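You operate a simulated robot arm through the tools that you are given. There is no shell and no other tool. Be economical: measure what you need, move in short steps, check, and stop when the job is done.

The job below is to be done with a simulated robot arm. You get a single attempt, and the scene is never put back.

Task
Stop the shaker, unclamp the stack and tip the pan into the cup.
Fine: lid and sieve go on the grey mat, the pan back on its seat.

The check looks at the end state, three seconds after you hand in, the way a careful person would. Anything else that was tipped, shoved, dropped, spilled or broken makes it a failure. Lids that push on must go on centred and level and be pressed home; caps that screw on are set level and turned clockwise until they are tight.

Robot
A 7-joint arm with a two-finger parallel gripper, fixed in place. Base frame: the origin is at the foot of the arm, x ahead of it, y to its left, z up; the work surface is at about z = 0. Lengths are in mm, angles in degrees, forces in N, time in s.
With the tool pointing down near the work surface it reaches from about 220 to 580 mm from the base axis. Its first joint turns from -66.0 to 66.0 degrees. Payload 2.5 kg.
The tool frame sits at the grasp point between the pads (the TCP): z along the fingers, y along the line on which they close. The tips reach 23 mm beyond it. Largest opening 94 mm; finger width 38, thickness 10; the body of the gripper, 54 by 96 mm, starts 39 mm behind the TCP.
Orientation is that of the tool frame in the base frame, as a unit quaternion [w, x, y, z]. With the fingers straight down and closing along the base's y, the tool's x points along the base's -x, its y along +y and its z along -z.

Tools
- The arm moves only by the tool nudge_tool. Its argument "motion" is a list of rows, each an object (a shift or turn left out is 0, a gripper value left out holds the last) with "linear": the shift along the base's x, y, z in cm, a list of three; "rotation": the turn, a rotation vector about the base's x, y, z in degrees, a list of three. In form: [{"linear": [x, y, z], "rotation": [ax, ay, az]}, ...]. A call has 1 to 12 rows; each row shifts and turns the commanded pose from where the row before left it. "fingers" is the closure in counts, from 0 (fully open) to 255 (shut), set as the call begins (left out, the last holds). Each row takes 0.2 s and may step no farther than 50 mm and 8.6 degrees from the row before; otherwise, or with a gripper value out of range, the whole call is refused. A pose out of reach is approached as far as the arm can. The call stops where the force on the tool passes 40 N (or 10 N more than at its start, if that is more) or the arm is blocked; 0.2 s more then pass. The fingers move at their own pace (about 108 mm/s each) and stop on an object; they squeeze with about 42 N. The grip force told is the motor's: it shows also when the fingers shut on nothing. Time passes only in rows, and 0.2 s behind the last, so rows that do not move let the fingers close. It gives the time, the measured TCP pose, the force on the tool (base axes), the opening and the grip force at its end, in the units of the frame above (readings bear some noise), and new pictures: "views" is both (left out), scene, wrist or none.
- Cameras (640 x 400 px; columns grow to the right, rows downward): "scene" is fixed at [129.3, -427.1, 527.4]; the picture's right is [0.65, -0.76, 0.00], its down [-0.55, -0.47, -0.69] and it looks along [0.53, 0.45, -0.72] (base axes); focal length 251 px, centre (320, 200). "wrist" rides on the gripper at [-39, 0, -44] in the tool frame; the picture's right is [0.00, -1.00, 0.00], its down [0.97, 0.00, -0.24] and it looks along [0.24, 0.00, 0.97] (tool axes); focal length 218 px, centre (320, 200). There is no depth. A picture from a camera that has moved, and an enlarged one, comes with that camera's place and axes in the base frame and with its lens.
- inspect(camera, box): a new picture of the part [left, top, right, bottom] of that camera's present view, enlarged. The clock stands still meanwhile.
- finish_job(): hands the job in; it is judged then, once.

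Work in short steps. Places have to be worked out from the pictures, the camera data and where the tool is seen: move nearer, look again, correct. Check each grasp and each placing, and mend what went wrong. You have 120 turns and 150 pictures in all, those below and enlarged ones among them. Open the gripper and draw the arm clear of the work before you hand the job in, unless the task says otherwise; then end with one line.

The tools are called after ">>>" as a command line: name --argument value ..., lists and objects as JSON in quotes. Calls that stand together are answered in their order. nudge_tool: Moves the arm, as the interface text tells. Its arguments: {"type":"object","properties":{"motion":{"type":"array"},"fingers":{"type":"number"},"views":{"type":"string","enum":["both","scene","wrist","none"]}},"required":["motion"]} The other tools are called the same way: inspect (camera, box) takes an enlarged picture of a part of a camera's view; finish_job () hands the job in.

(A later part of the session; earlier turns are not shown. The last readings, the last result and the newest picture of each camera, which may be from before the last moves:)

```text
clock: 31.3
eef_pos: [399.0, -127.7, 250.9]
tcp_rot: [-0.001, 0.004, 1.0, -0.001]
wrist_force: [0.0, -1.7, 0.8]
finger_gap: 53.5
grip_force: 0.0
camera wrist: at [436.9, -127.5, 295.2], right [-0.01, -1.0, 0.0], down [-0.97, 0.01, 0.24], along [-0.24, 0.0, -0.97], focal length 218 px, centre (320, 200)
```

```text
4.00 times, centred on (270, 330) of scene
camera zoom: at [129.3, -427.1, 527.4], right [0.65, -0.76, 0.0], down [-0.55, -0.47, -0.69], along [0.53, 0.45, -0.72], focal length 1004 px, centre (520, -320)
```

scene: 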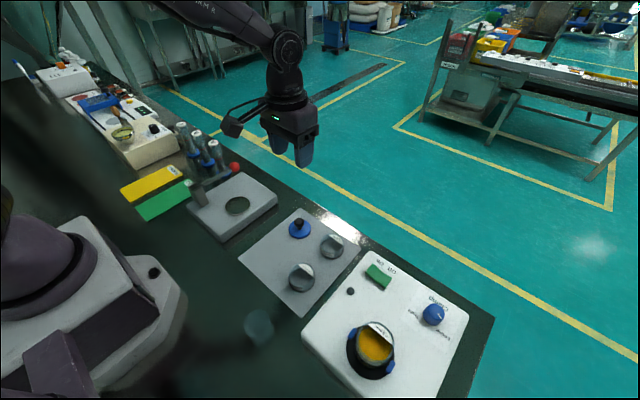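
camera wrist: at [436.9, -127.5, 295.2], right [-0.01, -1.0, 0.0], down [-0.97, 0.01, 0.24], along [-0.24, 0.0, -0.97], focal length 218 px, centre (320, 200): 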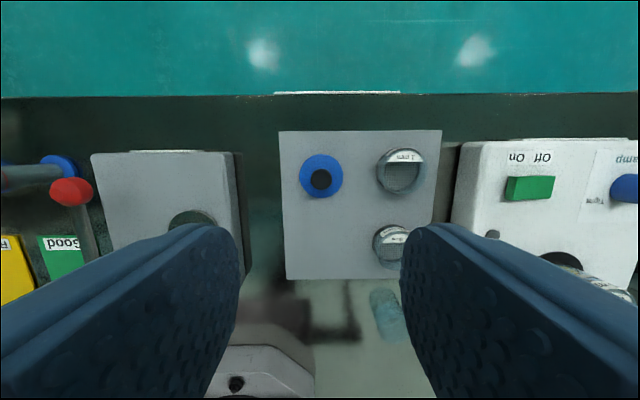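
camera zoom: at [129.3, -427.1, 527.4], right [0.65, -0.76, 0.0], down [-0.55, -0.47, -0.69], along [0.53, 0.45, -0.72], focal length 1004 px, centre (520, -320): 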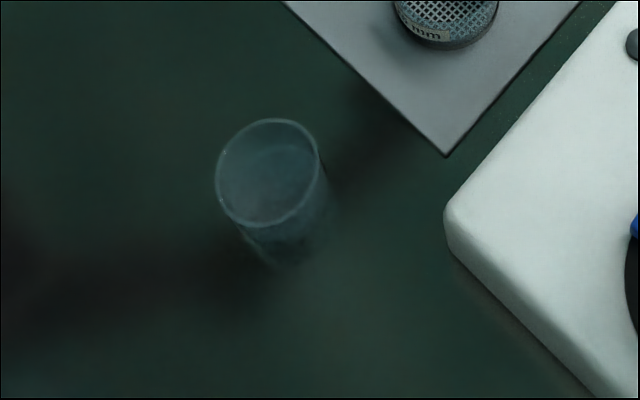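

I close the fingers for an unobstructed oblique view and move to look at the stack from the side.

>>> nudge_tool --motion '[{"linear": [0, -3.5, -1]}, {"linear": [0, -3.5, -1]}, {}]' --fingers 255 --views "none"

>>> inspect --camera "wrist" --box '[460, 230, 640, 345]'

>>> inspect --camera "wrist" --box '[280, 100, 500, 400]'

```text
clock: 32.1
eef_pos: [397.2, -200.4, 229.9]
tcp_rot: [0.0, 0.004, 1.0, -0.002]
wrist_force: [-0.2, -0.5, -0.2]
finger_gap: 0.0
grip_force: 42.0
```

```text
3.48 times, centred on (550, 288) of wrist
camera zoom: at [436.3, -200.6, 273.7], right [-0.01, -1.0, 0.0], down [-0.97, 0.01, 0.24], along [-0.24, 0.0, -0.97], focal length 759 px, centre (-480, -104)
```

zoom: 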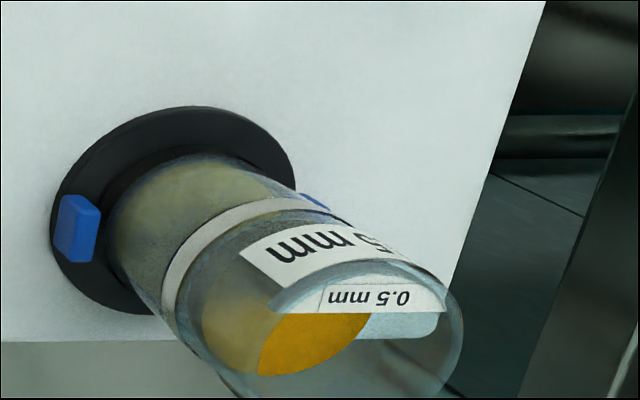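

```text
1.33 times, centred on (390, 250) of wrist
camera zoom: at [436.3, -200.6, 273.7], right [-0.01, -1.0, 0.0], down [-0.97, 0.01, 0.24], along [-0.24, 0.0, -0.97], focal length 291 px, centre (227, 133)
```

zoom: 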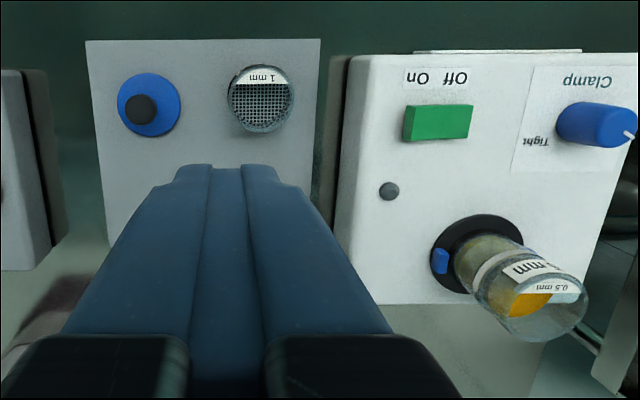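

The stack: pan from z≈50 to 80, a band at about z≈80, sieve up to about z≈115; clips are at ±y, low. I move above the sieve, fingers open, to refine its centre.

>>> nudge_tool --motion '[{"linear": [-2.1, -3.66, 0]}, {"linear": [-2.1, -3.66, 0]}, {"linear": [-2.1, -3.66, 0]}, {"linear": [-2.1, -3.66, 0]}, {"linear": [-2.1, -3.66, 0]}, {"linear": [-2.1, -3.66, -1]}, {}]' --fingers 0 --views "none"

>>> inspect --camera "wrist" --box '[220, 100, 420, 260]'

```text
clock: 33.7
eef_pos: [270.3, -418.7, 219.9]
tcp_rot: [-0.001, 0.005, 1.0, -0.002]
wrist_force: [-0.5, 0.1, 0.1]
finger_gap: 93.8
grip_force: 0.0
```

```text
2.50 times, centred on (320, 180) of wrist
camera zoom: at [309.7, -419.3, 264.4], right [-0.01, -1.0, 0.0], down [-0.97, 0.01, 0.24], along [-0.24, 0.0, -0.97], focal length 546 px, centre (320, 250)
```

zoom: 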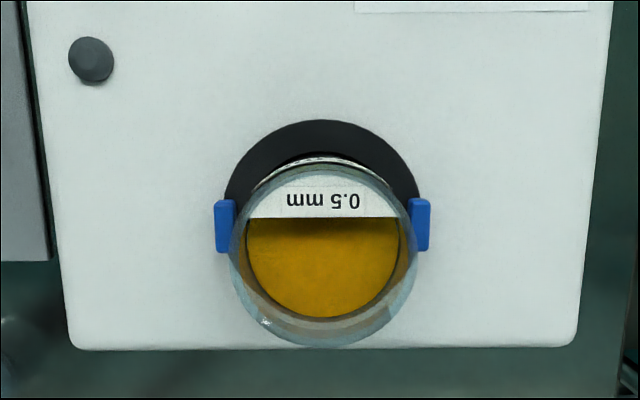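

Sieve centre is (271.5,-420.2), rim z≈116. I lower around it to TCP z≈113 (tips at about 90, above the joint at 80).

>>> nudge_tool --motion '[{"linear": [0.12, -0.15, -3.5]}, {"linear": [0, 0, -3.5]}, {"linear": [0, 0, -2.5]}, {"linear": [0, 0, -1]}, {}]'

```text
clock: 34.9
eef_pos: [273.5, -420.8, 114.8]
tcp_rot: [-0.001, 0.005, 1.0, -0.002]
wrist_force: [0.0, 0.1, 0.3]
finger_gap: 94.2
grip_force: 0.0
camera wrist: at [311.6, -421.6, 159.3], right [-0.01, -1.0, 0.0], down [-0.97, 0.01, 0.24], along [-0.24, 0.0, -0.97], focal length 218 px, centre (320, 200)
```

scene: 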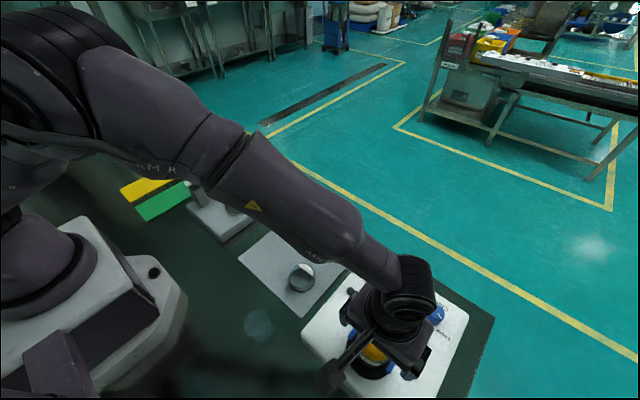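
wrist: 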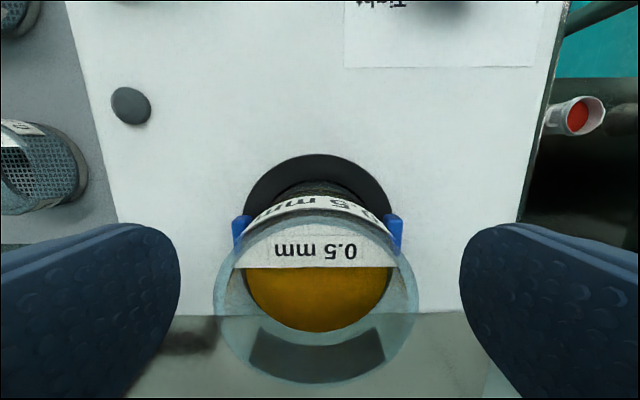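

Centred well enough; I close to near contact, then fully.

>>> nudge_tool --motion '[{"linear": [-0.1, 0.08, -0.1]}, {}]' --fingers 98 --views "wrist"

```text
clock: 35.5
eef_pos: [272.1, -419.5, 114.5]
tcp_rot: [-0.001, 0.004, 1.0, -0.002]
wrist_force: [-1.0, 0.1, 0.6]
finger_gap: 57.7
grip_force: 0.0
camera wrist: at [310.7, -420.4, 158.3], right [-0.01, -1.0, 0.0], down [-0.97, 0.01, 0.24], along [-0.24, 0.0, -0.97], focal length 218 px, centre (320, 200)
```

wrist: 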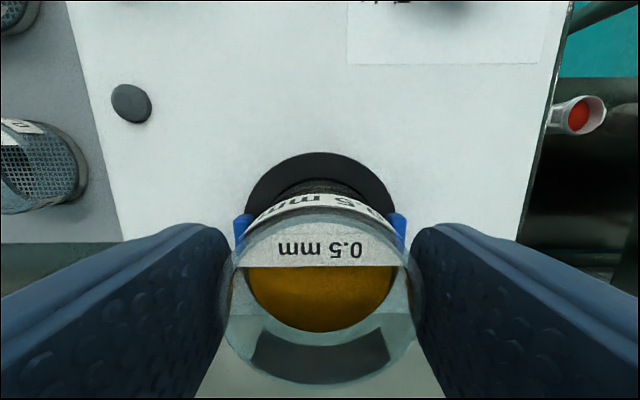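

Even gaps on both sides. I close fully and lift a small amount first to see whether the pan stays.

>>> nudge_tool --motion '[{}, {}]' --fingers 255 --views "none"

>>> nudge_tool --motion '[{"linear": [0, 0, 0.5]}, {"linear": [0, 0, 0.5]}, {"linear": [0, 0, 1]}]'

```text
clock: 36.1
eef_pos: [271.9, -420.0, 114.6]
tcp_rot: [-0.001, 0.004, 1.0, -0.001]
wrist_force: [0.1, 2.0, 1.7]
finger_gap: 54.5
grip_force: 42.1
```

```text
clock: 36.9
eef_pos: [270.9, -419.5, 134.4]
tcp_rot: [-0.001, 0.004, 1.0, -0.001]
wrist_force: [0.6, 0.8, 0.0]
finger_gap: 54.2
grip_force: 41.9
camera wrist: at [310.5, -420.3, 178.0], right [-0.01, -1.0, 0.0], down [-0.97, 0.01, 0.24], along [-0.24, 0.0, -0.97], focal length 218 px, centre (320, 200)
```

scene: 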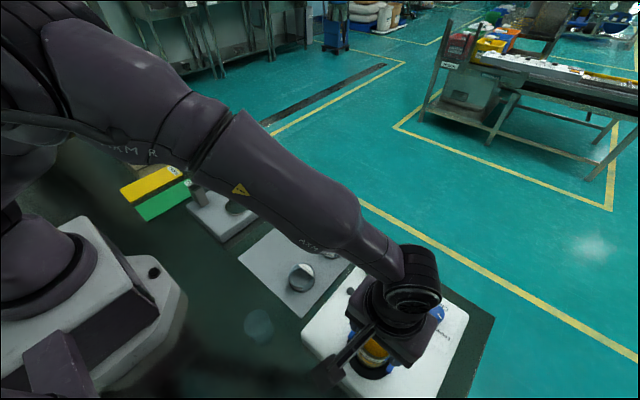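
wrist: 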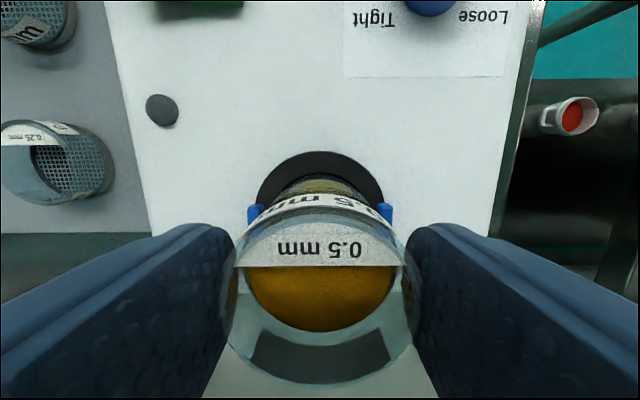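

The pan's powder now shows separately behind the sieve. I lift further and check.

>>> nudge_tool --motion '[{"linear": [0, 0, 2]}, {"linear": [0, 0, 3]}, {"linear": [0, 0, 3]}, {"linear": [0, 0, 3]}]'

>>> inspect --camera "scene" --box '[300, 260, 460, 400]'

```text
clock: 37.9
eef_pos: [271.2, -420.1, 245.1]
tcp_rot: [-0.001, 0.004, 1.0, -0.001]
wrist_force: [-0.2, 0.7, -0.3]
finger_gap: 54.6
grip_force: 42.2
camera wrist: at [310.5, -420.7, 288.0], right [-0.01, -1.0, 0.0], down [-0.97, 0.01, 0.24], along [-0.24, 0.0, -0.97], focal length 218 px, centre (320, 200)
```

scene: 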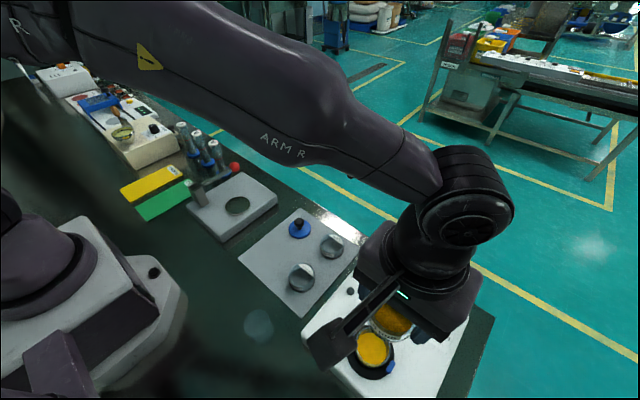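
wrist: 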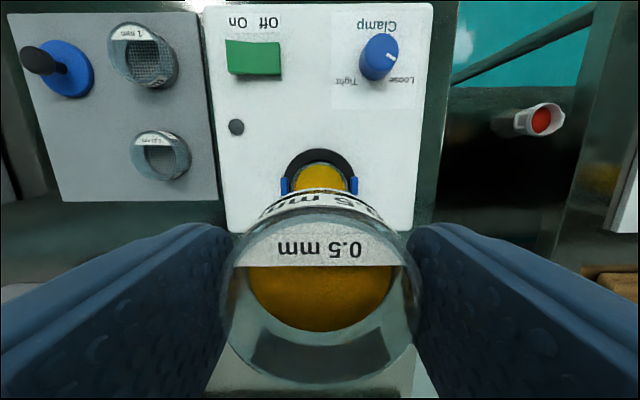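

```text
2.86 times, centred on (380, 330) of scene
camera zoom: at [129.3, -427.1, 527.4], right [0.65, -0.76, 0.0], down [-0.55, -0.47, -0.69], along [0.53, 0.45, -0.72], focal length 717 px, centre (149, -171)
```

zoom: 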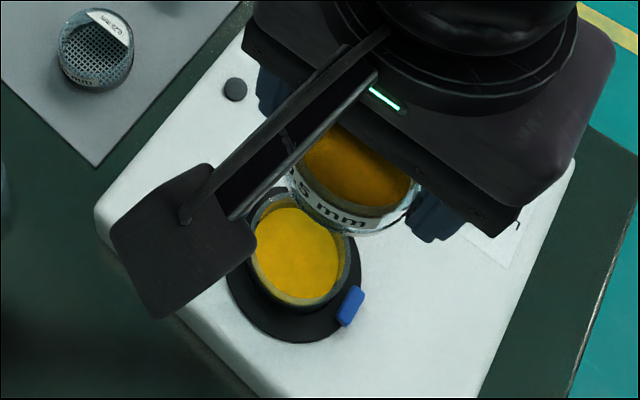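

The sieve lifted off cleanly and the pan with its powder stays on the seat. I carry the sieve level to above the free mat spot at (300,-130).

>>> nudge_tool --motion '[{"linear": [0.1, 1.5, 0]}, {"linear": [0.3, 2.9, 0]}, {"linear": [0.3, 2.9, 0]}, {"linear": [0.3, 2.9, 0]}, {"linear": [0.3, 2.9, 0]}, {"linear": [0.3, 2.9, 0]}, {"linear": [0.3, 2.9, 0]}, {"linear": [0.3, 2.9, 0]}, {"linear": [0.3, 2.9, 0]}, {"linear": [0.3, 2.9, 0]}, {"linear": [0.1, 1.4, 0]}, {}]'

```text
clock: 40.5
eef_pos: [303.4, -130.1, 245.8]
tcp_rot: [-0.001, 0.005, 1.0, -0.002]
wrist_force: [-0.6, -0.2, -1.3]
finger_gap: 54.6
grip_force: 41.9
camera wrist: at [341.1, -129.4, 288.8], right [-0.01, -1.0, 0.0], down [-0.97, 0.01, 0.24], along [-0.24, 0.0, -0.97], focal length 218 px, centre (320, 200)
```

scene: 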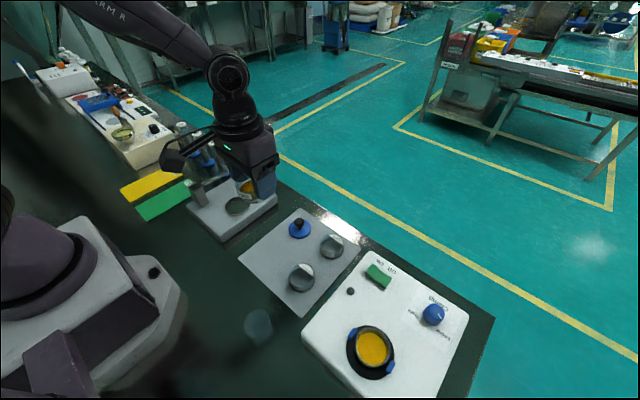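
wrist: 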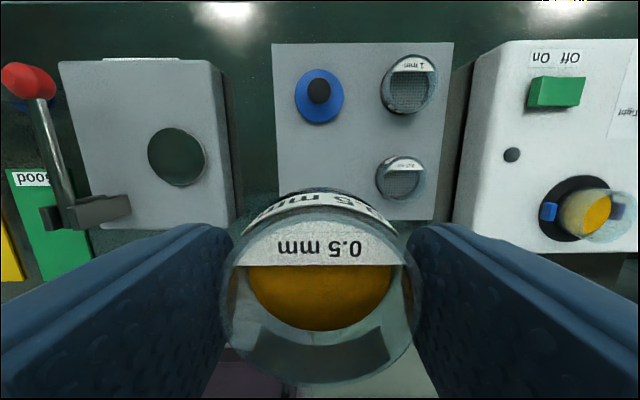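

Clear below. I lower to z≈60.

>>> nudge_tool --motion '[{"linear": [0, 0, -4]}, {"linear": [0, 0, -4.5]}, {"linear": [0, 0, -4.5]}, {"linear": [0, 0, -3.5]}, {"linear": [0, 0, -2]}, {}]'

```text
clock: 41.9
eef_pos: [301.6, -130.4, 58.3]
tcp_rot: [-0.001, 0.004, 1.0, -0.001]
wrist_force: [-0.5, 0.2, -0.9]
finger_gap: 54.9
grip_force: 41.9
camera wrist: at [340.5, -131.5, 103.0], right [-0.01, -1.0, 0.0], down [-0.97, 0.01, 0.24], along [-0.24, 0.0, -0.97], focal length 218 px, centre (320, 200)
```

scene: 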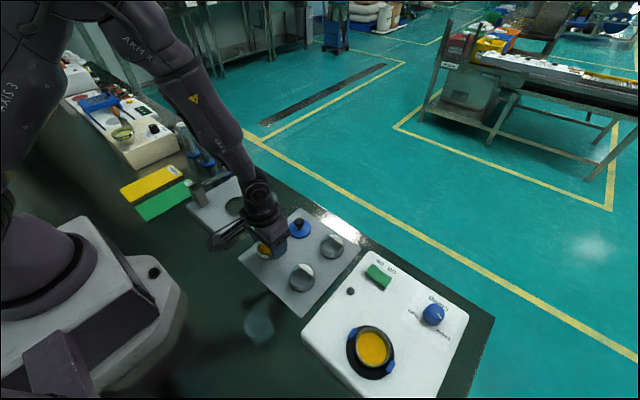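
wrist: 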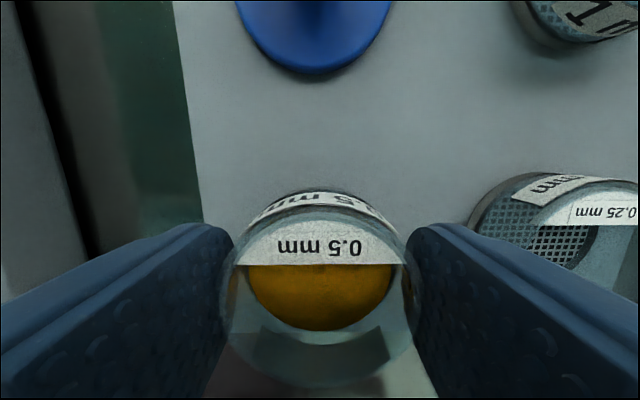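

The 0.25 mm sieve is to the right; I shift 8 mm left for more room, then lower to touch.

>>> nudge_tool --motion '[{"linear": [0, 0.8, -0.4]}, {"linear": [0, 0, -0.4]}, {"linear": [0, 0, -0.3]}, {"linear": [0, 0, -0.2]}, {}]' --views "none"

```text
clock: 43.1
eef_pos: [302.1, -122.5, 46.9]
tcp_rot: [-0.001, 0.004, 1.0, -0.002]
wrist_force: [-0.4, -1.2, -0.7]
finger_gap: 54.6
grip_force: 42.1
```

No contact yet; I go on in 2 mm steps.

>>> nudge_tool --motion '[{"linear": [0, 0, -0.2]}, {"linear": [0, 0, -0.2]}, {"linear": [0, 0, -0.15]}, {}]' --views "none"

```text
clock: 44.1
eef_pos: [300.2, -121.1, 41.5]
tcp_rot: [-0.001, 0.005, 1.0, -0.002]
wrist_force: [0.0, 0.5, -1.4]
finger_gap: 54.9
grip_force: 42.3
```

>>> nudge_tool --motion '[{"linear": [0, 0, -0.15]}, {"linear": [0, 0, -0.15]}, {"linear": [0, 0, -0.15]}, {}]' --views "wrist"

```text
clock: 45.1
eef_pos: [301.4, -121.8, 39.1]
tcp_rot: [-0.001, 0.005, 1.0, -0.002]
wrist_force: [-5.8, 1.6, 25.6]
finger_gap: 54.7
grip_force: 42.4
camera wrist: at [340.4, -122.3, 81.4], right [-0.01, -1.0, 0.0], down [-0.97, 0.01, 0.24], along [-0.24, 0.0, -0.97], focal length 218 px, centre (320, 200)
```

wrist: 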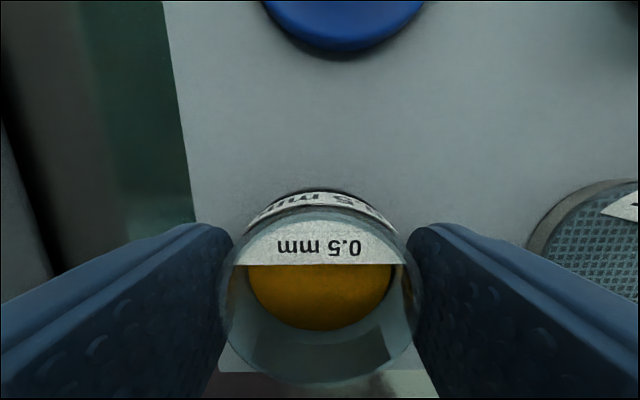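

Touchdown with 26 N. I ease 1 mm, open only to about 72 mm, and rise.

>>> nudge_tool --motion '[{"linear": [0, 0, 0.08]}, {}]' --views "none"

>>> nudge_tool --motion '[{}, {}, {}]' --fingers 58 --views "none"

>>> nudge_tool --motion '[{"linear": [0, 0, 1]}, {"linear": [0, 0, 3]}, {"linear": [0, 0, 5]}, {"linear": [0, 0, 5]}, {"linear": [0, 0, 5]}]'

```text
clock: 45.7
eef_pos: [301.4, -122.3, 36.8]
tcp_rot: [-0.001, 0.004, 1.0, -0.002]
wrist_force: [-5.0, 0.6, 20.6]
finger_gap: 54.6
grip_force: 41.7
```

```text
clock: 46.5
eef_pos: [301.6, -120.8, 37.2]
tcp_rot: [-0.001, 0.004, 1.0, -0.001]
wrist_force: [0.4, 0.0, -0.5]
finger_gap: 72.8
grip_force: 0.0
```

```text
clock: 47.7
eef_pos: [302.8, -120.5, 227.1]
tcp_rot: [-0.001, 0.004, 1.0, -0.002]
wrist_force: [-0.4, -0.6, 1.2]
finger_gap: 72.8
grip_force: 0.0
camera wrist: at [341.9, -121.1, 270.8], right [-0.01, -1.0, 0.0], down [-0.97, 0.01, 0.24], along [-0.24, 0.0, -0.97], focal length 218 px, centre (320, 200)
```

scene: 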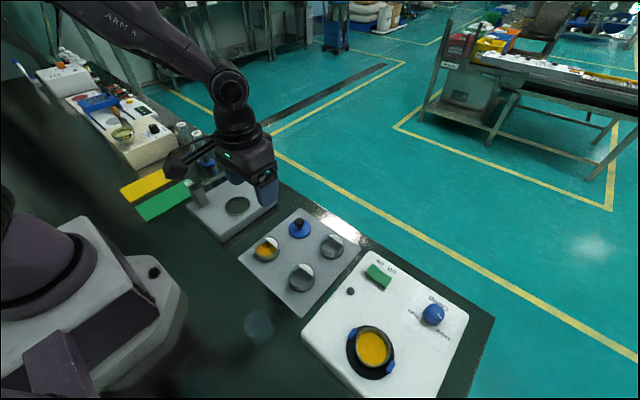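
wrist: 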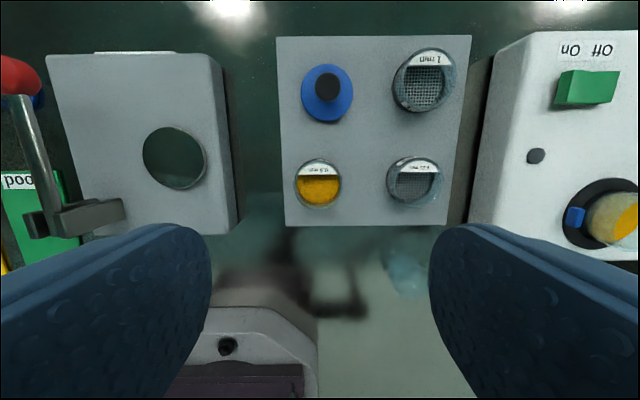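

Both parts are on the mat. Next I look at the cup from above: I move over about (190,-228) at height.

>>> nudge_tool --motion '[{"linear": [-2.8, -2.7, 0.5]}, {"linear": [-2.8, -2.7, 0]}, {"linear": [-2.8, -2.7, 0]}, {"linear": [-2.8, -2.7, 0]}, {}]' --fingers 0 --views "wrist"

>>> inspect --camera "wrist" --box '[220, 100, 420, 260]'

```text
clock: 48.9
eef_pos: [191.3, -231.6, 232.4]
tcp_rot: [-0.001, 0.005, 1.0, -0.002]
wrist_force: [-0.4, 0.2, 0.1]
finger_gap: 94.0
grip_force: 0.1
camera wrist: at [230.1, -232.0, 276.6], right [-0.01, -1.0, 0.0], down [-0.97, 0.01, 0.24], along [-0.24, 0.0, -0.97], focal length 218 px, centre (320, 200)
```

wrist: 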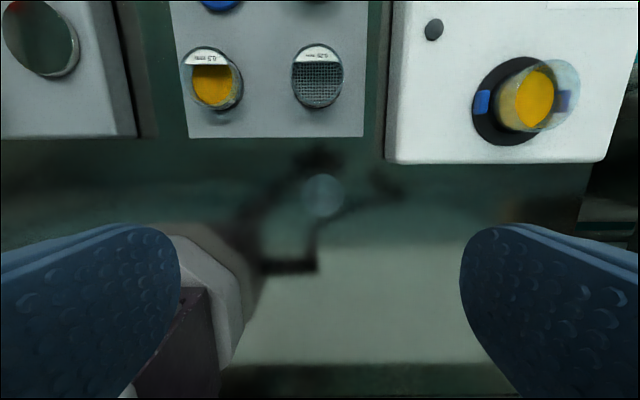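

```text
2.50 times, centred on (320, 180) of wrist
camera zoom: at [230.1, -232.0, 276.6], right [-0.01, -1.0, 0.0], down [-0.97, 0.01, 0.24], along [-0.24, 0.0, -0.97], focal length 546 px, centre (320, 250)
```

zoom: 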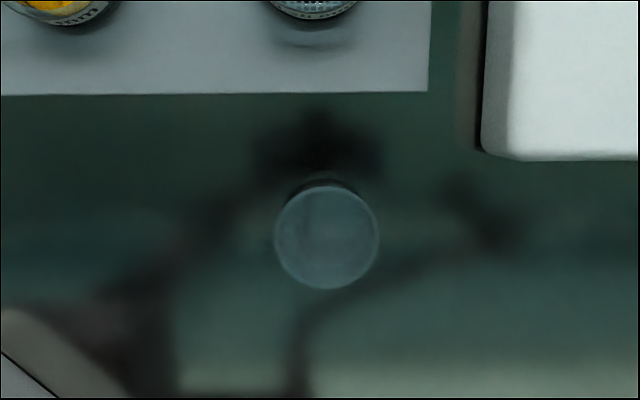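

Cup rim centre ≈(176,-235), radius ≈24, and what looked like its lower part is probably a reflection; rim height ≈35. I lower the camera to triangulate the rim.

>>> nudge_tool --motion '[{"linear": [0, 0, -4.5]}, {"linear": [0, 0, -4.5]}, {}]' --views "none"

>>> inspect --camera "wrist" --box '[220, 150, 420, 310]'

```text
clock: 49.7
eef_pos: [192.3, -232.3, 142.3]
tcp_rot: [0.0, 0.004, 1.0, -0.001]
wrist_force: [0.3, 0.6, 1.0]
finger_gap: 93.8
grip_force: 0.1
```

```text
2.50 times, centred on (320, 230) of wrist
camera zoom: at [230.9, -232.0, 186.5], right [-0.01, -1.0, 0.0], down [-0.97, 0.01, 0.24], along [-0.24, 0.0, -0.97], focal length 546 px, centre (320, 125)
```

zoom: 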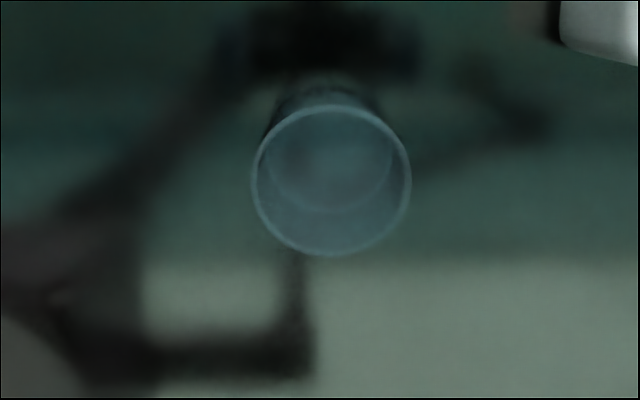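

Cup rim: centre (175,-235), z≈32, radius 24. For the pan I need the closing line along x (clips sit at ±y) and, for pouring, the stalk on the upper side, so I test yaw +90° while moving up and toward the pan.

>>> nudge_tool --motion '[{"linear": [0, 0, 4]}, {"linear": [0, 0, 4], "rotation": [0, 0, 8.5]}, {"linear": [0.8, -1.8, 0], "rotation": [0, 0, 8.5]}, {"linear": [0.8, -1.8, 0], "rotation": [0, 0, 8.5]}, {"linear": [0.8, -1.9, 0], "rotation": [0, 0, 8.5]}, {"linear": [0.8, -1.9, 0], "rotation": [0, 0, 8.5]}, {"linear": [0.8, -1.9, 0], "rotation": [0, 0, 8.5]}, {"linear": [0.8, -1.9, 0], "rotation": [0, 0, 8.5]}, {"linear": [0.8, -1.9, 0], "rotation": [0, 0, 8.5]}, {"linear": [0.8, -1.9, 0], "rotation": [0, 0, 8.5]}, {"linear": [0.8, -1.9, 0], "rotation": [0, 0, 8.5]}, {"linear": [0.8, -1.9, 0], "rotation": [0, 0, 5]}]'

```text
clock: 52.3
eef_pos: [267.4, -417.7, 221.3]
tcp_rot: [0.001, -0.705, 0.709, -0.002]
wrist_force: [0.0, -0.3, 0.1]
finger_gap: 94.1
grip_force: 0.0
camera wrist: at [268.2, -378.9, 265.2], right [1.0, -0.01, 0.0], down [-0.01, -0.97, 0.24], along [0.0, -0.24, -0.97], focal length 218 px, centre (320, 200)
```

scene: 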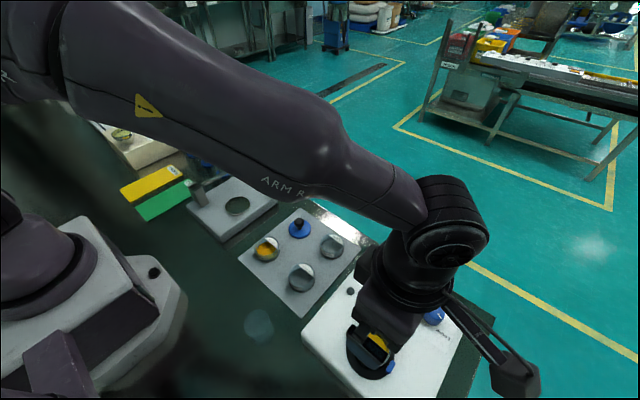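
wrist: 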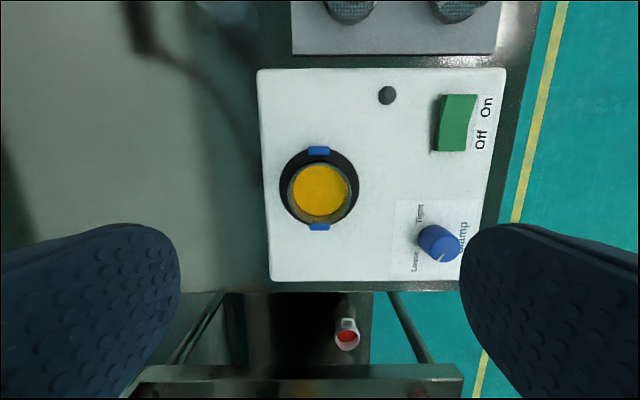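

Yaw +90° is reachable. Before choosing how to grip for pouring, I check the gripper's camera side for protruding parts and the pan/clips.

>>> inspect --camera "scene" --box '[320, 200, 560, 400]'

>>> inspect --camera "wrist" --box '[250, 130, 390, 250]'

```text
2.00 times, centred on (440, 300) of scene
camera zoom: at [129.3, -427.1, 527.4], right [0.65, -0.76, 0.0], down [-0.55, -0.47, -0.69], along [0.53, 0.45, -0.72], focal length 502 px, centre (80, 0)
```

zoom: 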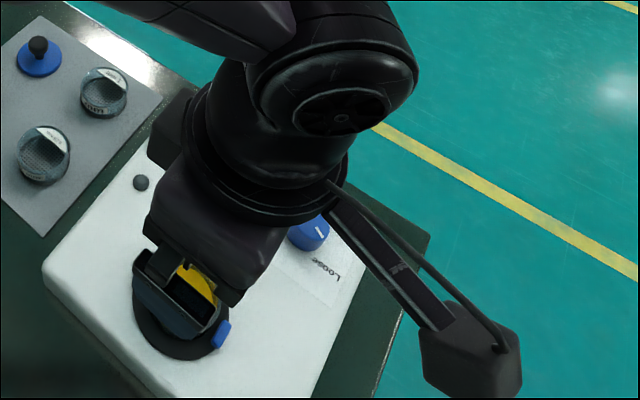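

```text
3.33 times, centred on (320, 190) of wrist
camera zoom: at [268.2, -378.9, 265.2], right [1.0, -0.01, 0.0], down [-0.01, -0.97, 0.24], along [0.0, -0.24, -0.97], focal length 728 px, centre (320, 233)
```

zoom: 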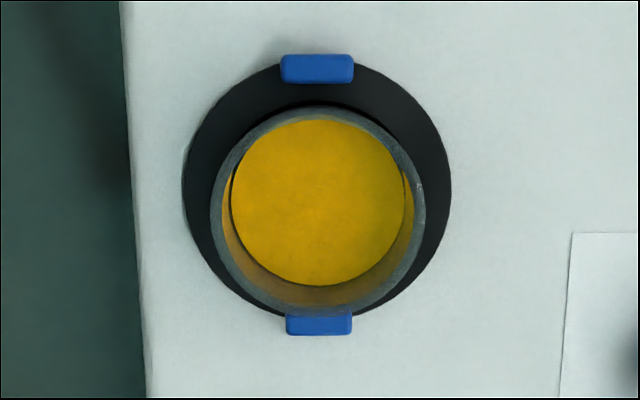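

The camera housing is a box ~±15 mm, clips are at ±y. Plan: grip the pan with the tool leaned toward -y (pads along x), then swing the lean the other way to tip the pan ~110° with the palm staying above. I first do a dry run high over the cup at yaw 127° leaning back, to see if the arm can do it.

>>> nudge_tool --motion '[{"linear": [-1.5, 3, 2], "rotation": [0, 0, 7.4]}, {"linear": [-1.5, 3, 2], "rotation": [0, 0, 7.4]}, {"linear": [-1.5, 3, 0], "rotation": [0, 0, 7.4]}, {"linear": [-1.5, 3.5, 0], "rotation": [0, 0, 7.4]}, {"linear": [-1.5, 4, 0], "rotation": [0, 0, 7.4]}, {"rotation": [6.39, 4.82, 0]}, {"rotation": [6.39, 4.82, 0]}, {"rotation": [6.39, 4.82, 0]}, {"rotation": [6.39, 4.82, 0]}, {"rotation": [6.39, 4.82, 0]}, {"rotation": [6.39, 4.82, 0]}, {"rotation": [6.39, 4.82, 0]}]'

```text
clock: 54.9
eef_pos: [209.3, -244.4, 258.3]
tcp_rot: [-0.209, 0.788, -0.398, -0.421]
wrist_force: [-0.2, 0.3, 0.2]
finger_gap: 94.0
grip_force: 0.0
out of reach, approached as far as the arm can: row 5
camera wrist: at [218.4, -256.6, 314.9], right [0.8, 0.6, -0.01], down [0.44, -0.6, -0.67], along [-0.4, 0.54, -0.74], focal length 218 px, centre (320, 200)
```

scene: 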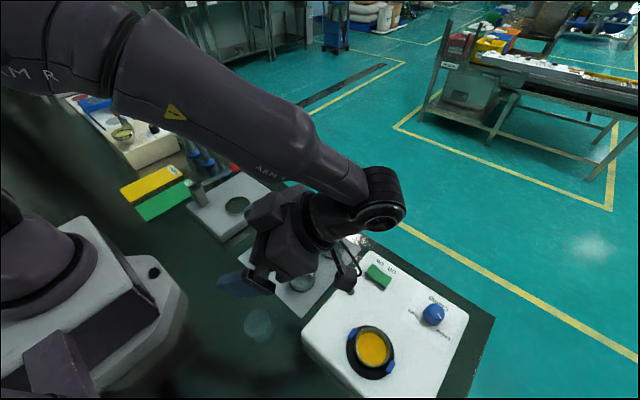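
wrist: 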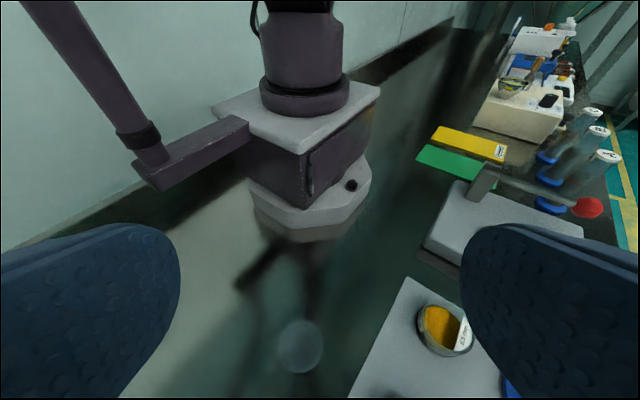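

The backward lean works. I test the low pouring height in the dry run too.

>>> nudge_tool --motion '[{"linear": [-0.7, 0, -3.5]}, {"linear": [-0.7, 0, -3.5]}, {"linear": [-0.7, 0, -3.5]}, {"linear": [-0.7, 0.2, -3.5]}, {}]'

```text
clock: 56.1
eef_pos: [182.4, -243.4, 118.1]
tcp_rot: [-0.208, 0.789, -0.398, -0.42]
wrist_force: [-0.7, 0.3, -0.6]
finger_gap: 94.1
grip_force: 0.0
camera wrist: at [191.4, -255.4, 175.5], right [0.8, 0.6, -0.01], down [0.44, -0.6, -0.67], along [-0.4, 0.53, -0.74], focal length 218 px, centre (320, 200)
```

scene: 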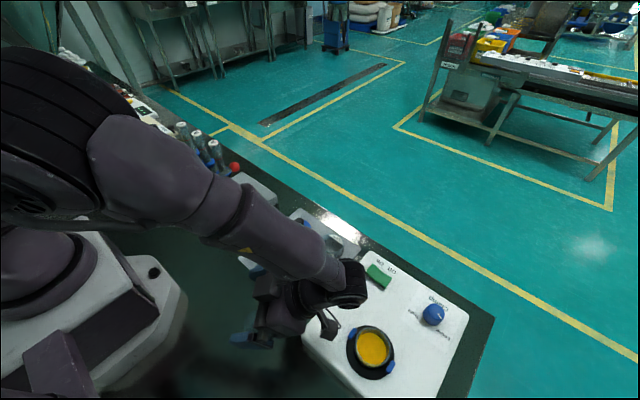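
wrist: 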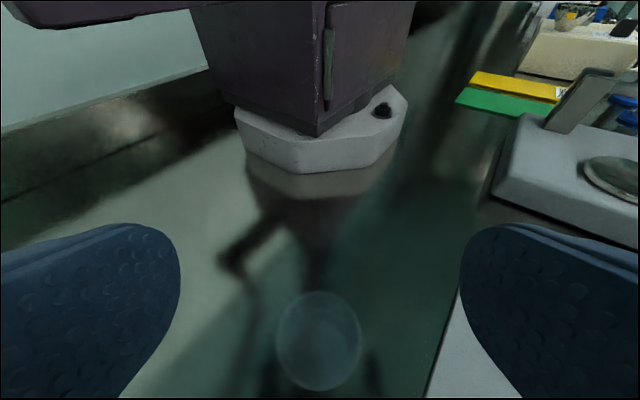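

The low backward pose is reachable, and the cup reads (176,-236). Now I straighten up, rise, and return to yaw 90° above the pan.

>>> nudge_tool --motion '[{"linear": [0.8, -1.5, 3], "rotation": [-6.39, -4.82, 0]}, {"linear": [0.8, -1.5, 3], "rotation": [-6.39, -4.82, 0]}, {"linear": [0.8, -1.5, 2], "rotation": [-6.39, -4.82, 0]}, {"linear": [0.8, -1.5, 1], "rotation": [-6.39, -4.82, 0]}, {"linear": [0.8, -1.5, 1], "rotation": [-6.39, -4.82, 0]}, {"linear": [0.8, -1.5, 0], "rotation": [-6.39, -4.82, 0]}, {"linear": [0.8, -1.5, 0], "rotation": [-6.39, -4.82, 0]}, {"linear": [0.8, -1.5, 0], "rotation": [0, 0, -7.4]}, {"linear": [0.8, -1.5, 0], "rotation": [0, 0, -7.4]}, {"linear": [0.7, -1, 0], "rotation": [0, 0, -7.4]}, {"linear": [0.7, -1, 0], "rotation": [0, 0, -7.4]}, {"linear": [0.4, -1, 0], "rotation": [0, 0, -7.4]}]' --views "none"

>>> nudge_tool --motion '[{"rotation": [-8.33, 0, 0]}, {"rotation": [-8.33, 0, 0]}, {"rotation": [-8.33, 0, 0]}, {"rotation": [-8.33, 0, 0]}, {"rotation": [-8.33, 0, 0]}, {"rotation": [-8.35, 0, 0]}, {}]'

```text
clock: 58.7
eef_pos: [288.2, -399.0, 217.0]
tcp_rot: [0.0, -0.703, 0.711, -0.002]
wrist_force: [-0.3, -0.2, -0.6]
finger_gap: 94.4
grip_force: 0.0
out of reach, approached as far as the arm can: row 3, 4, 6
```

```text
clock: 60.3
eef_pos: [287.7, -399.3, 217.6]
tcp_rot: [-0.298, -0.638, 0.643, -0.302]
wrist_force: [0.0, 0.2, 0.1]
finger_gap: 93.8
grip_force: 0.0
camera wrist: at [286.8, -340.6, 214.5], right [1.0, 0.0, 0.01], down [-0.01, -0.44, 0.9], along [0.0, -0.9, -0.44], focal length 218 px, centre (320, 200)
```

scene: 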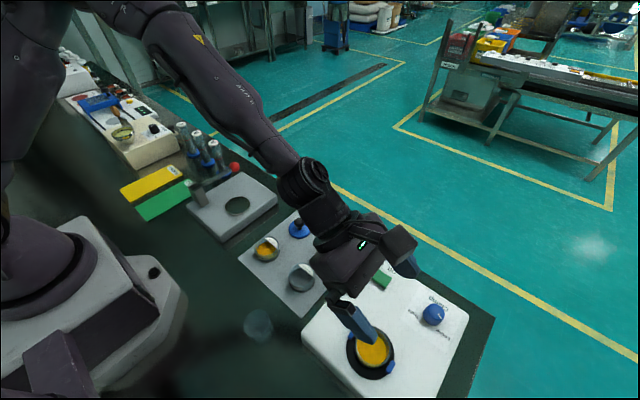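
wrist: 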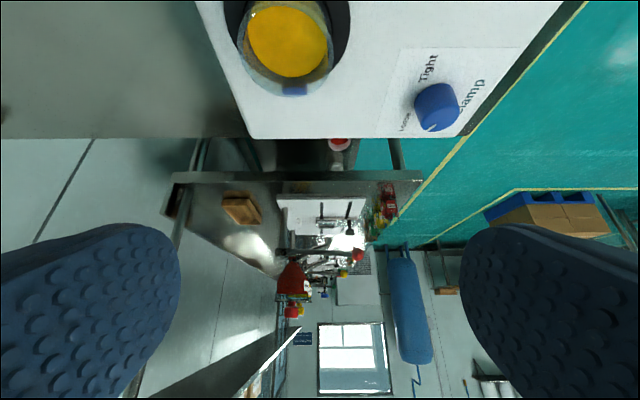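

The lean to 50° works. I shift to x≈269 and lower to about z=150, keeping back from the pan, then look.

>>> nudge_tool --motion '[{"linear": [-1.0, 1, -2.5]}, {"linear": [-0.9, 1, -3.0]}, {}]'

>>> inspect --camera "wrist" --box '[240, 0, 400, 110]'

>>> inspect --camera "scene" --box '[310, 260, 450, 400]'

```text
clock: 61.1
eef_pos: [267.3, -379.2, 161.4]
tcp_rot: [-0.297, -0.638, 0.643, -0.301]
wrist_force: [0.4, 0.2, 0.3]
finger_gap: 93.9
grip_force: 0.1
camera wrist: at [268.2, -320.8, 158.9], right [1.0, 0.0, 0.01], down [-0.01, -0.44, 0.9], along [0.0, -0.9, -0.44], focal length 218 px, centre (320, 200)
```

scene: 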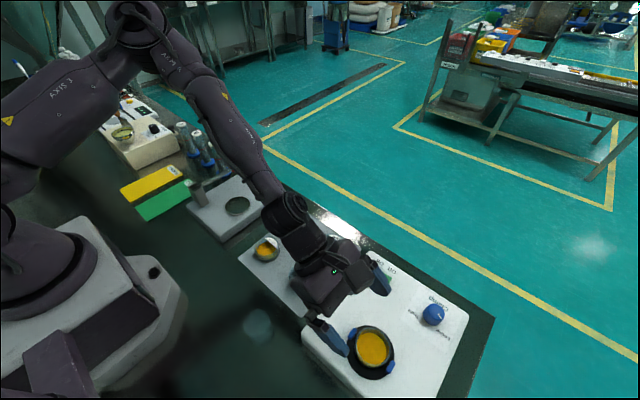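
wrist: 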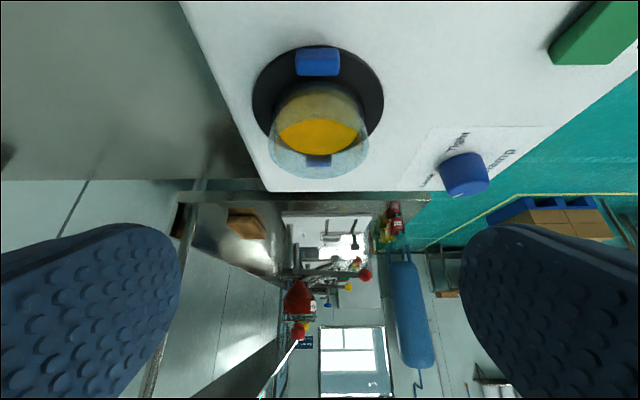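

```text
3.64 times, centred on (320, 55) of wrist
camera zoom: at [268.2, -320.8, 158.9], right [1.0, 0.0, 0.01], down [-0.01, -0.44, 0.9], along [0.0, -0.9, -0.44], focal length 794 px, centre (320, 727)
```

zoom: 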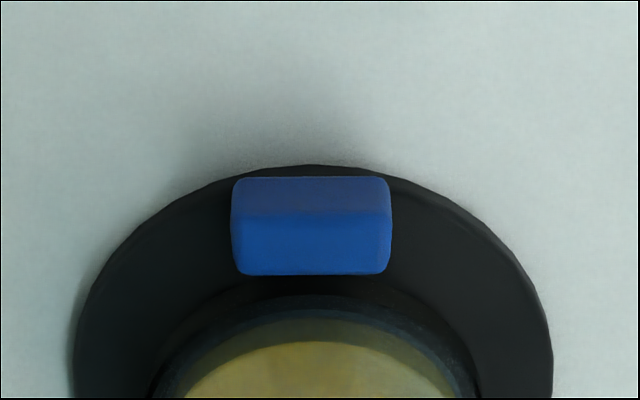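

```text
2.86 times, centred on (380, 330) of scene
camera zoom: at [129.3, -427.1, 527.4], right [0.65, -0.76, 0.0], down [-0.55, -0.47, -0.69], along [0.53, 0.45, -0.72], focal length 717 px, centre (149, -171)
```

zoom: 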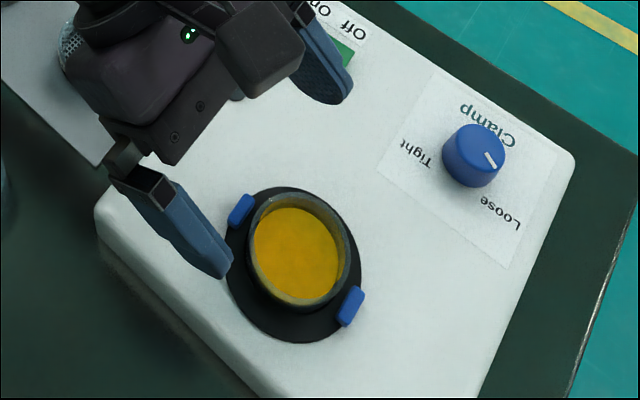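

Pan axis at (268,-418), rim z≈79, diameter ≈57. I bring the leaned fingers down on either side: first to z≈105.

>>> nudge_tool --motion '[{"linear": [0.05, -1.2, -2]}, {"linear": [0, -1.2, -2]}, {"linear": [0, -0.6, -1.5]}, {}]'

```text
clock: 62.1
eef_pos: [268.0, -409.6, 105.6]
tcp_rot: [-0.296, -0.639, 0.643, -0.302]
wrist_force: [0.5, -0.5, 0.2]
finger_gap: 93.9
grip_force: 0.0
camera wrist: at [268.4, -350.6, 103.0], right [1.0, 0.0, 0.01], down [-0.01, -0.44, 0.9], along [0.0, -0.9, -0.44], focal length 218 px, centre (320, 200)
```

scene: 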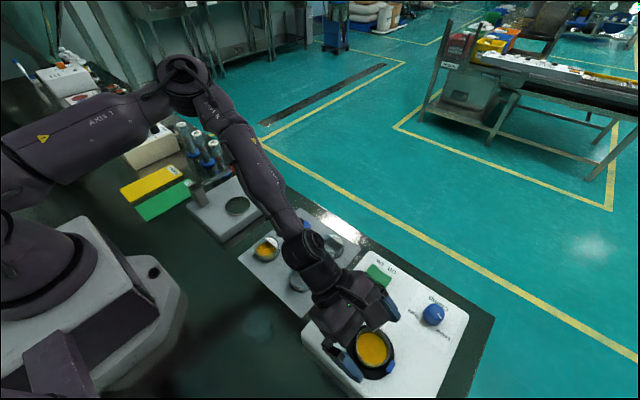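
wrist: 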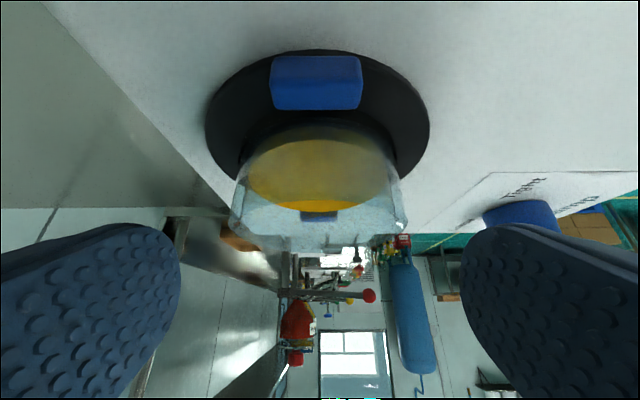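

Well centred in x. I go down the last 17 mm.

>>> nudge_tool --motion '[{"linear": [0, -0.2, -0.8]}, {"linear": [0, -0.15, -0.6]}, {"linear": [0, 0, -0.3]}, {}]' --views "wrist"

```text
clock: 63.1
eef_pos: [269.3, -413.3, 88.9]
tcp_rot: [-0.297, -0.639, 0.642, -0.303]
wrist_force: [-0.3, 0.0, 0.0]
finger_gap: 94.1
grip_force: 0.0
camera wrist: at [268.9, -354.2, 86.9], right [1.0, 0.0, 0.01], down [-0.01, -0.44, 0.9], along [0.0, -0.9, -0.44], focal length 218 px, centre (320, 200)
```

wrist: 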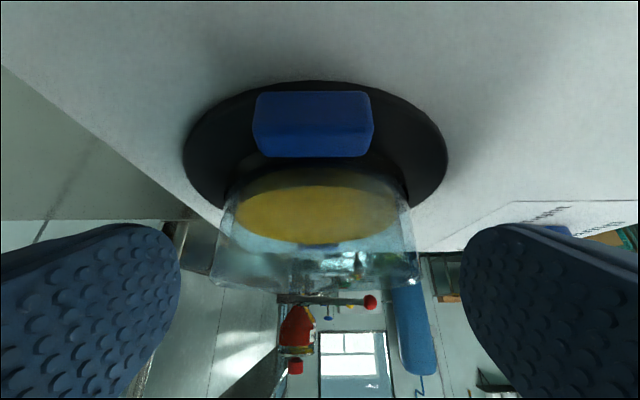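

Nearly centred; I trim 1 mm in x and close to near contact.

>>> nudge_tool --motion '[{"linear": [-0.1, 0, 0]}, {}, {}]' --fingers 88 --views "wrist"

```text
clock: 63.9
eef_pos: [267.9, -412.3, 90.2]
tcp_rot: [-0.298, -0.638, 0.643, -0.301]
wrist_force: [0.1, -0.6, 0.2]
finger_gap: 61.6
grip_force: 0.1
camera wrist: at [267.7, -354.1, 87.3], right [1.0, 0.0, 0.01], down [-0.01, -0.44, 0.9], along [0.0, -0.9, -0.44], focal length 218 px, centre (320, 200)
```

wrist: 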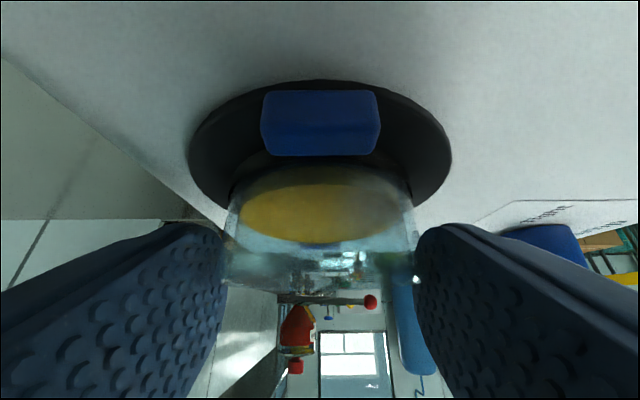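

Symmetric now. I close on the pan and check the width, then lift 1 cm.

>>> nudge_tool --motion '[{}, {}, {}]' --fingers 255 --views "none"

>>> nudge_tool --motion '[{"linear": [0, 0, 0.4]}, {"linear": [0, 0, 0.6]}, {}]'

```text
clock: 64.7
eef_pos: [267.3, -412.2, 90.0]
tcp_rot: [-0.297, -0.639, 0.642, -0.302]
wrist_force: [-0.4, 0.4, 1.1]
finger_gap: 52.4
grip_force: 42.3
```

```text
clock: 65.5
eef_pos: [267.7, -413.2, 98.8]
tcp_rot: [-0.297, -0.638, 0.643, -0.301]
wrist_force: [-0.1, 0.2, -0.8]
finger_gap: 52.5
grip_force: 42.0
camera wrist: at [267.1, -353.7, 97.5], right [1.0, 0.0, 0.01], down [-0.01, -0.44, 0.9], along [0.0, -0.9, -0.44], focal length 218 px, centre (320, 200)
```

scene: 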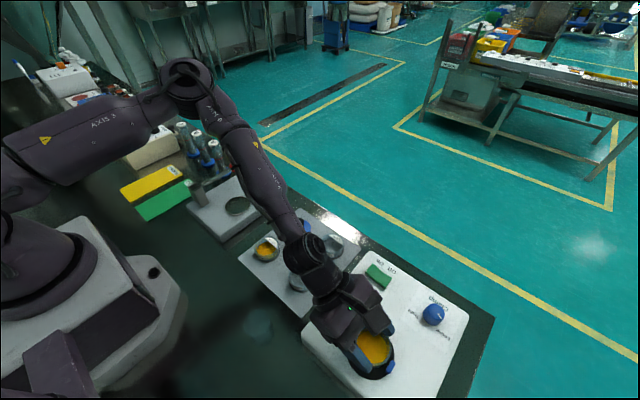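
wrist: 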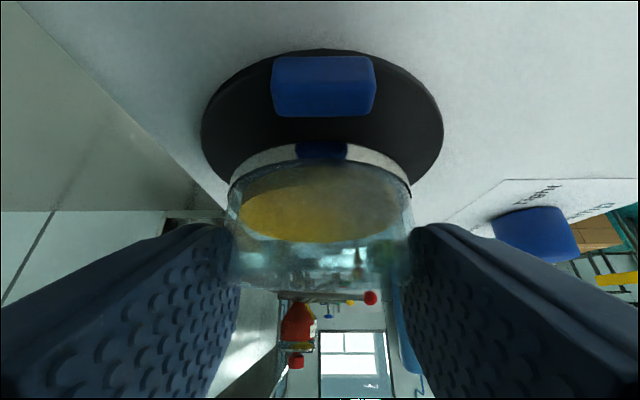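

The pan is lifted, level (pad width 52.4), seat release pose noted as TCP (267.7,-412.5,90). The powder is a thin layer, so it spills only at larger tilt. I lift it and carry it level toward the cup, yawing to 50° on the way.

>>> nudge_tool --motion '[{"linear": [0, 0, 2.5]}, {"linear": [0, 0, 3.5]}, {"linear": [0, 0, 3]}, {"linear": [-0.5, 1.5, 0]}, {"linear": [-1, 2.7, 0], "rotation": [0, 0, -8]}, {"linear": [-1, 2.7, 0], "rotation": [0, 0, -8]}, {"linear": [-1, 2.7, 0], "rotation": [0, 0, -8]}, {"linear": [-1, 2.7, 0], "rotation": [0, 0, -8]}, {"linear": [-1, 2.7, 0], "rotation": [0, 0, -8]}, {"linear": [-0.9, 2.7, 0]}, {"linear": [-0.3, 2.2, 0]}, {}]'

```text
clock: 68.1
eef_pos: [201.3, -214.3, 188.2]
tcp_rot: [-0.383, -0.379, 0.822, -0.182]
wrist_force: [-0.6, -0.4, -0.1]
finger_gap: 52.4
grip_force: 41.8
camera wrist: at [238.5, -169.5, 187.1], right [0.76, -0.65, 0.01], down [-0.29, -0.33, 0.9], along [-0.58, -0.69, -0.44], focal length 218 px, centre (320, 200)
```

scene: 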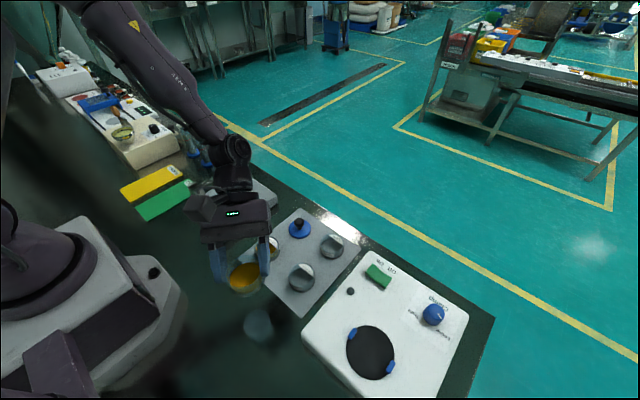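
wrist: 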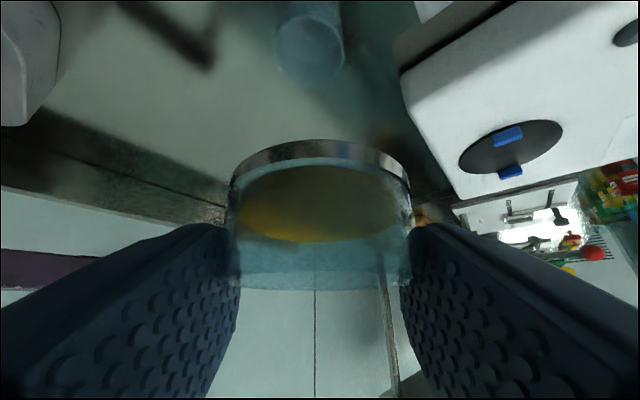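

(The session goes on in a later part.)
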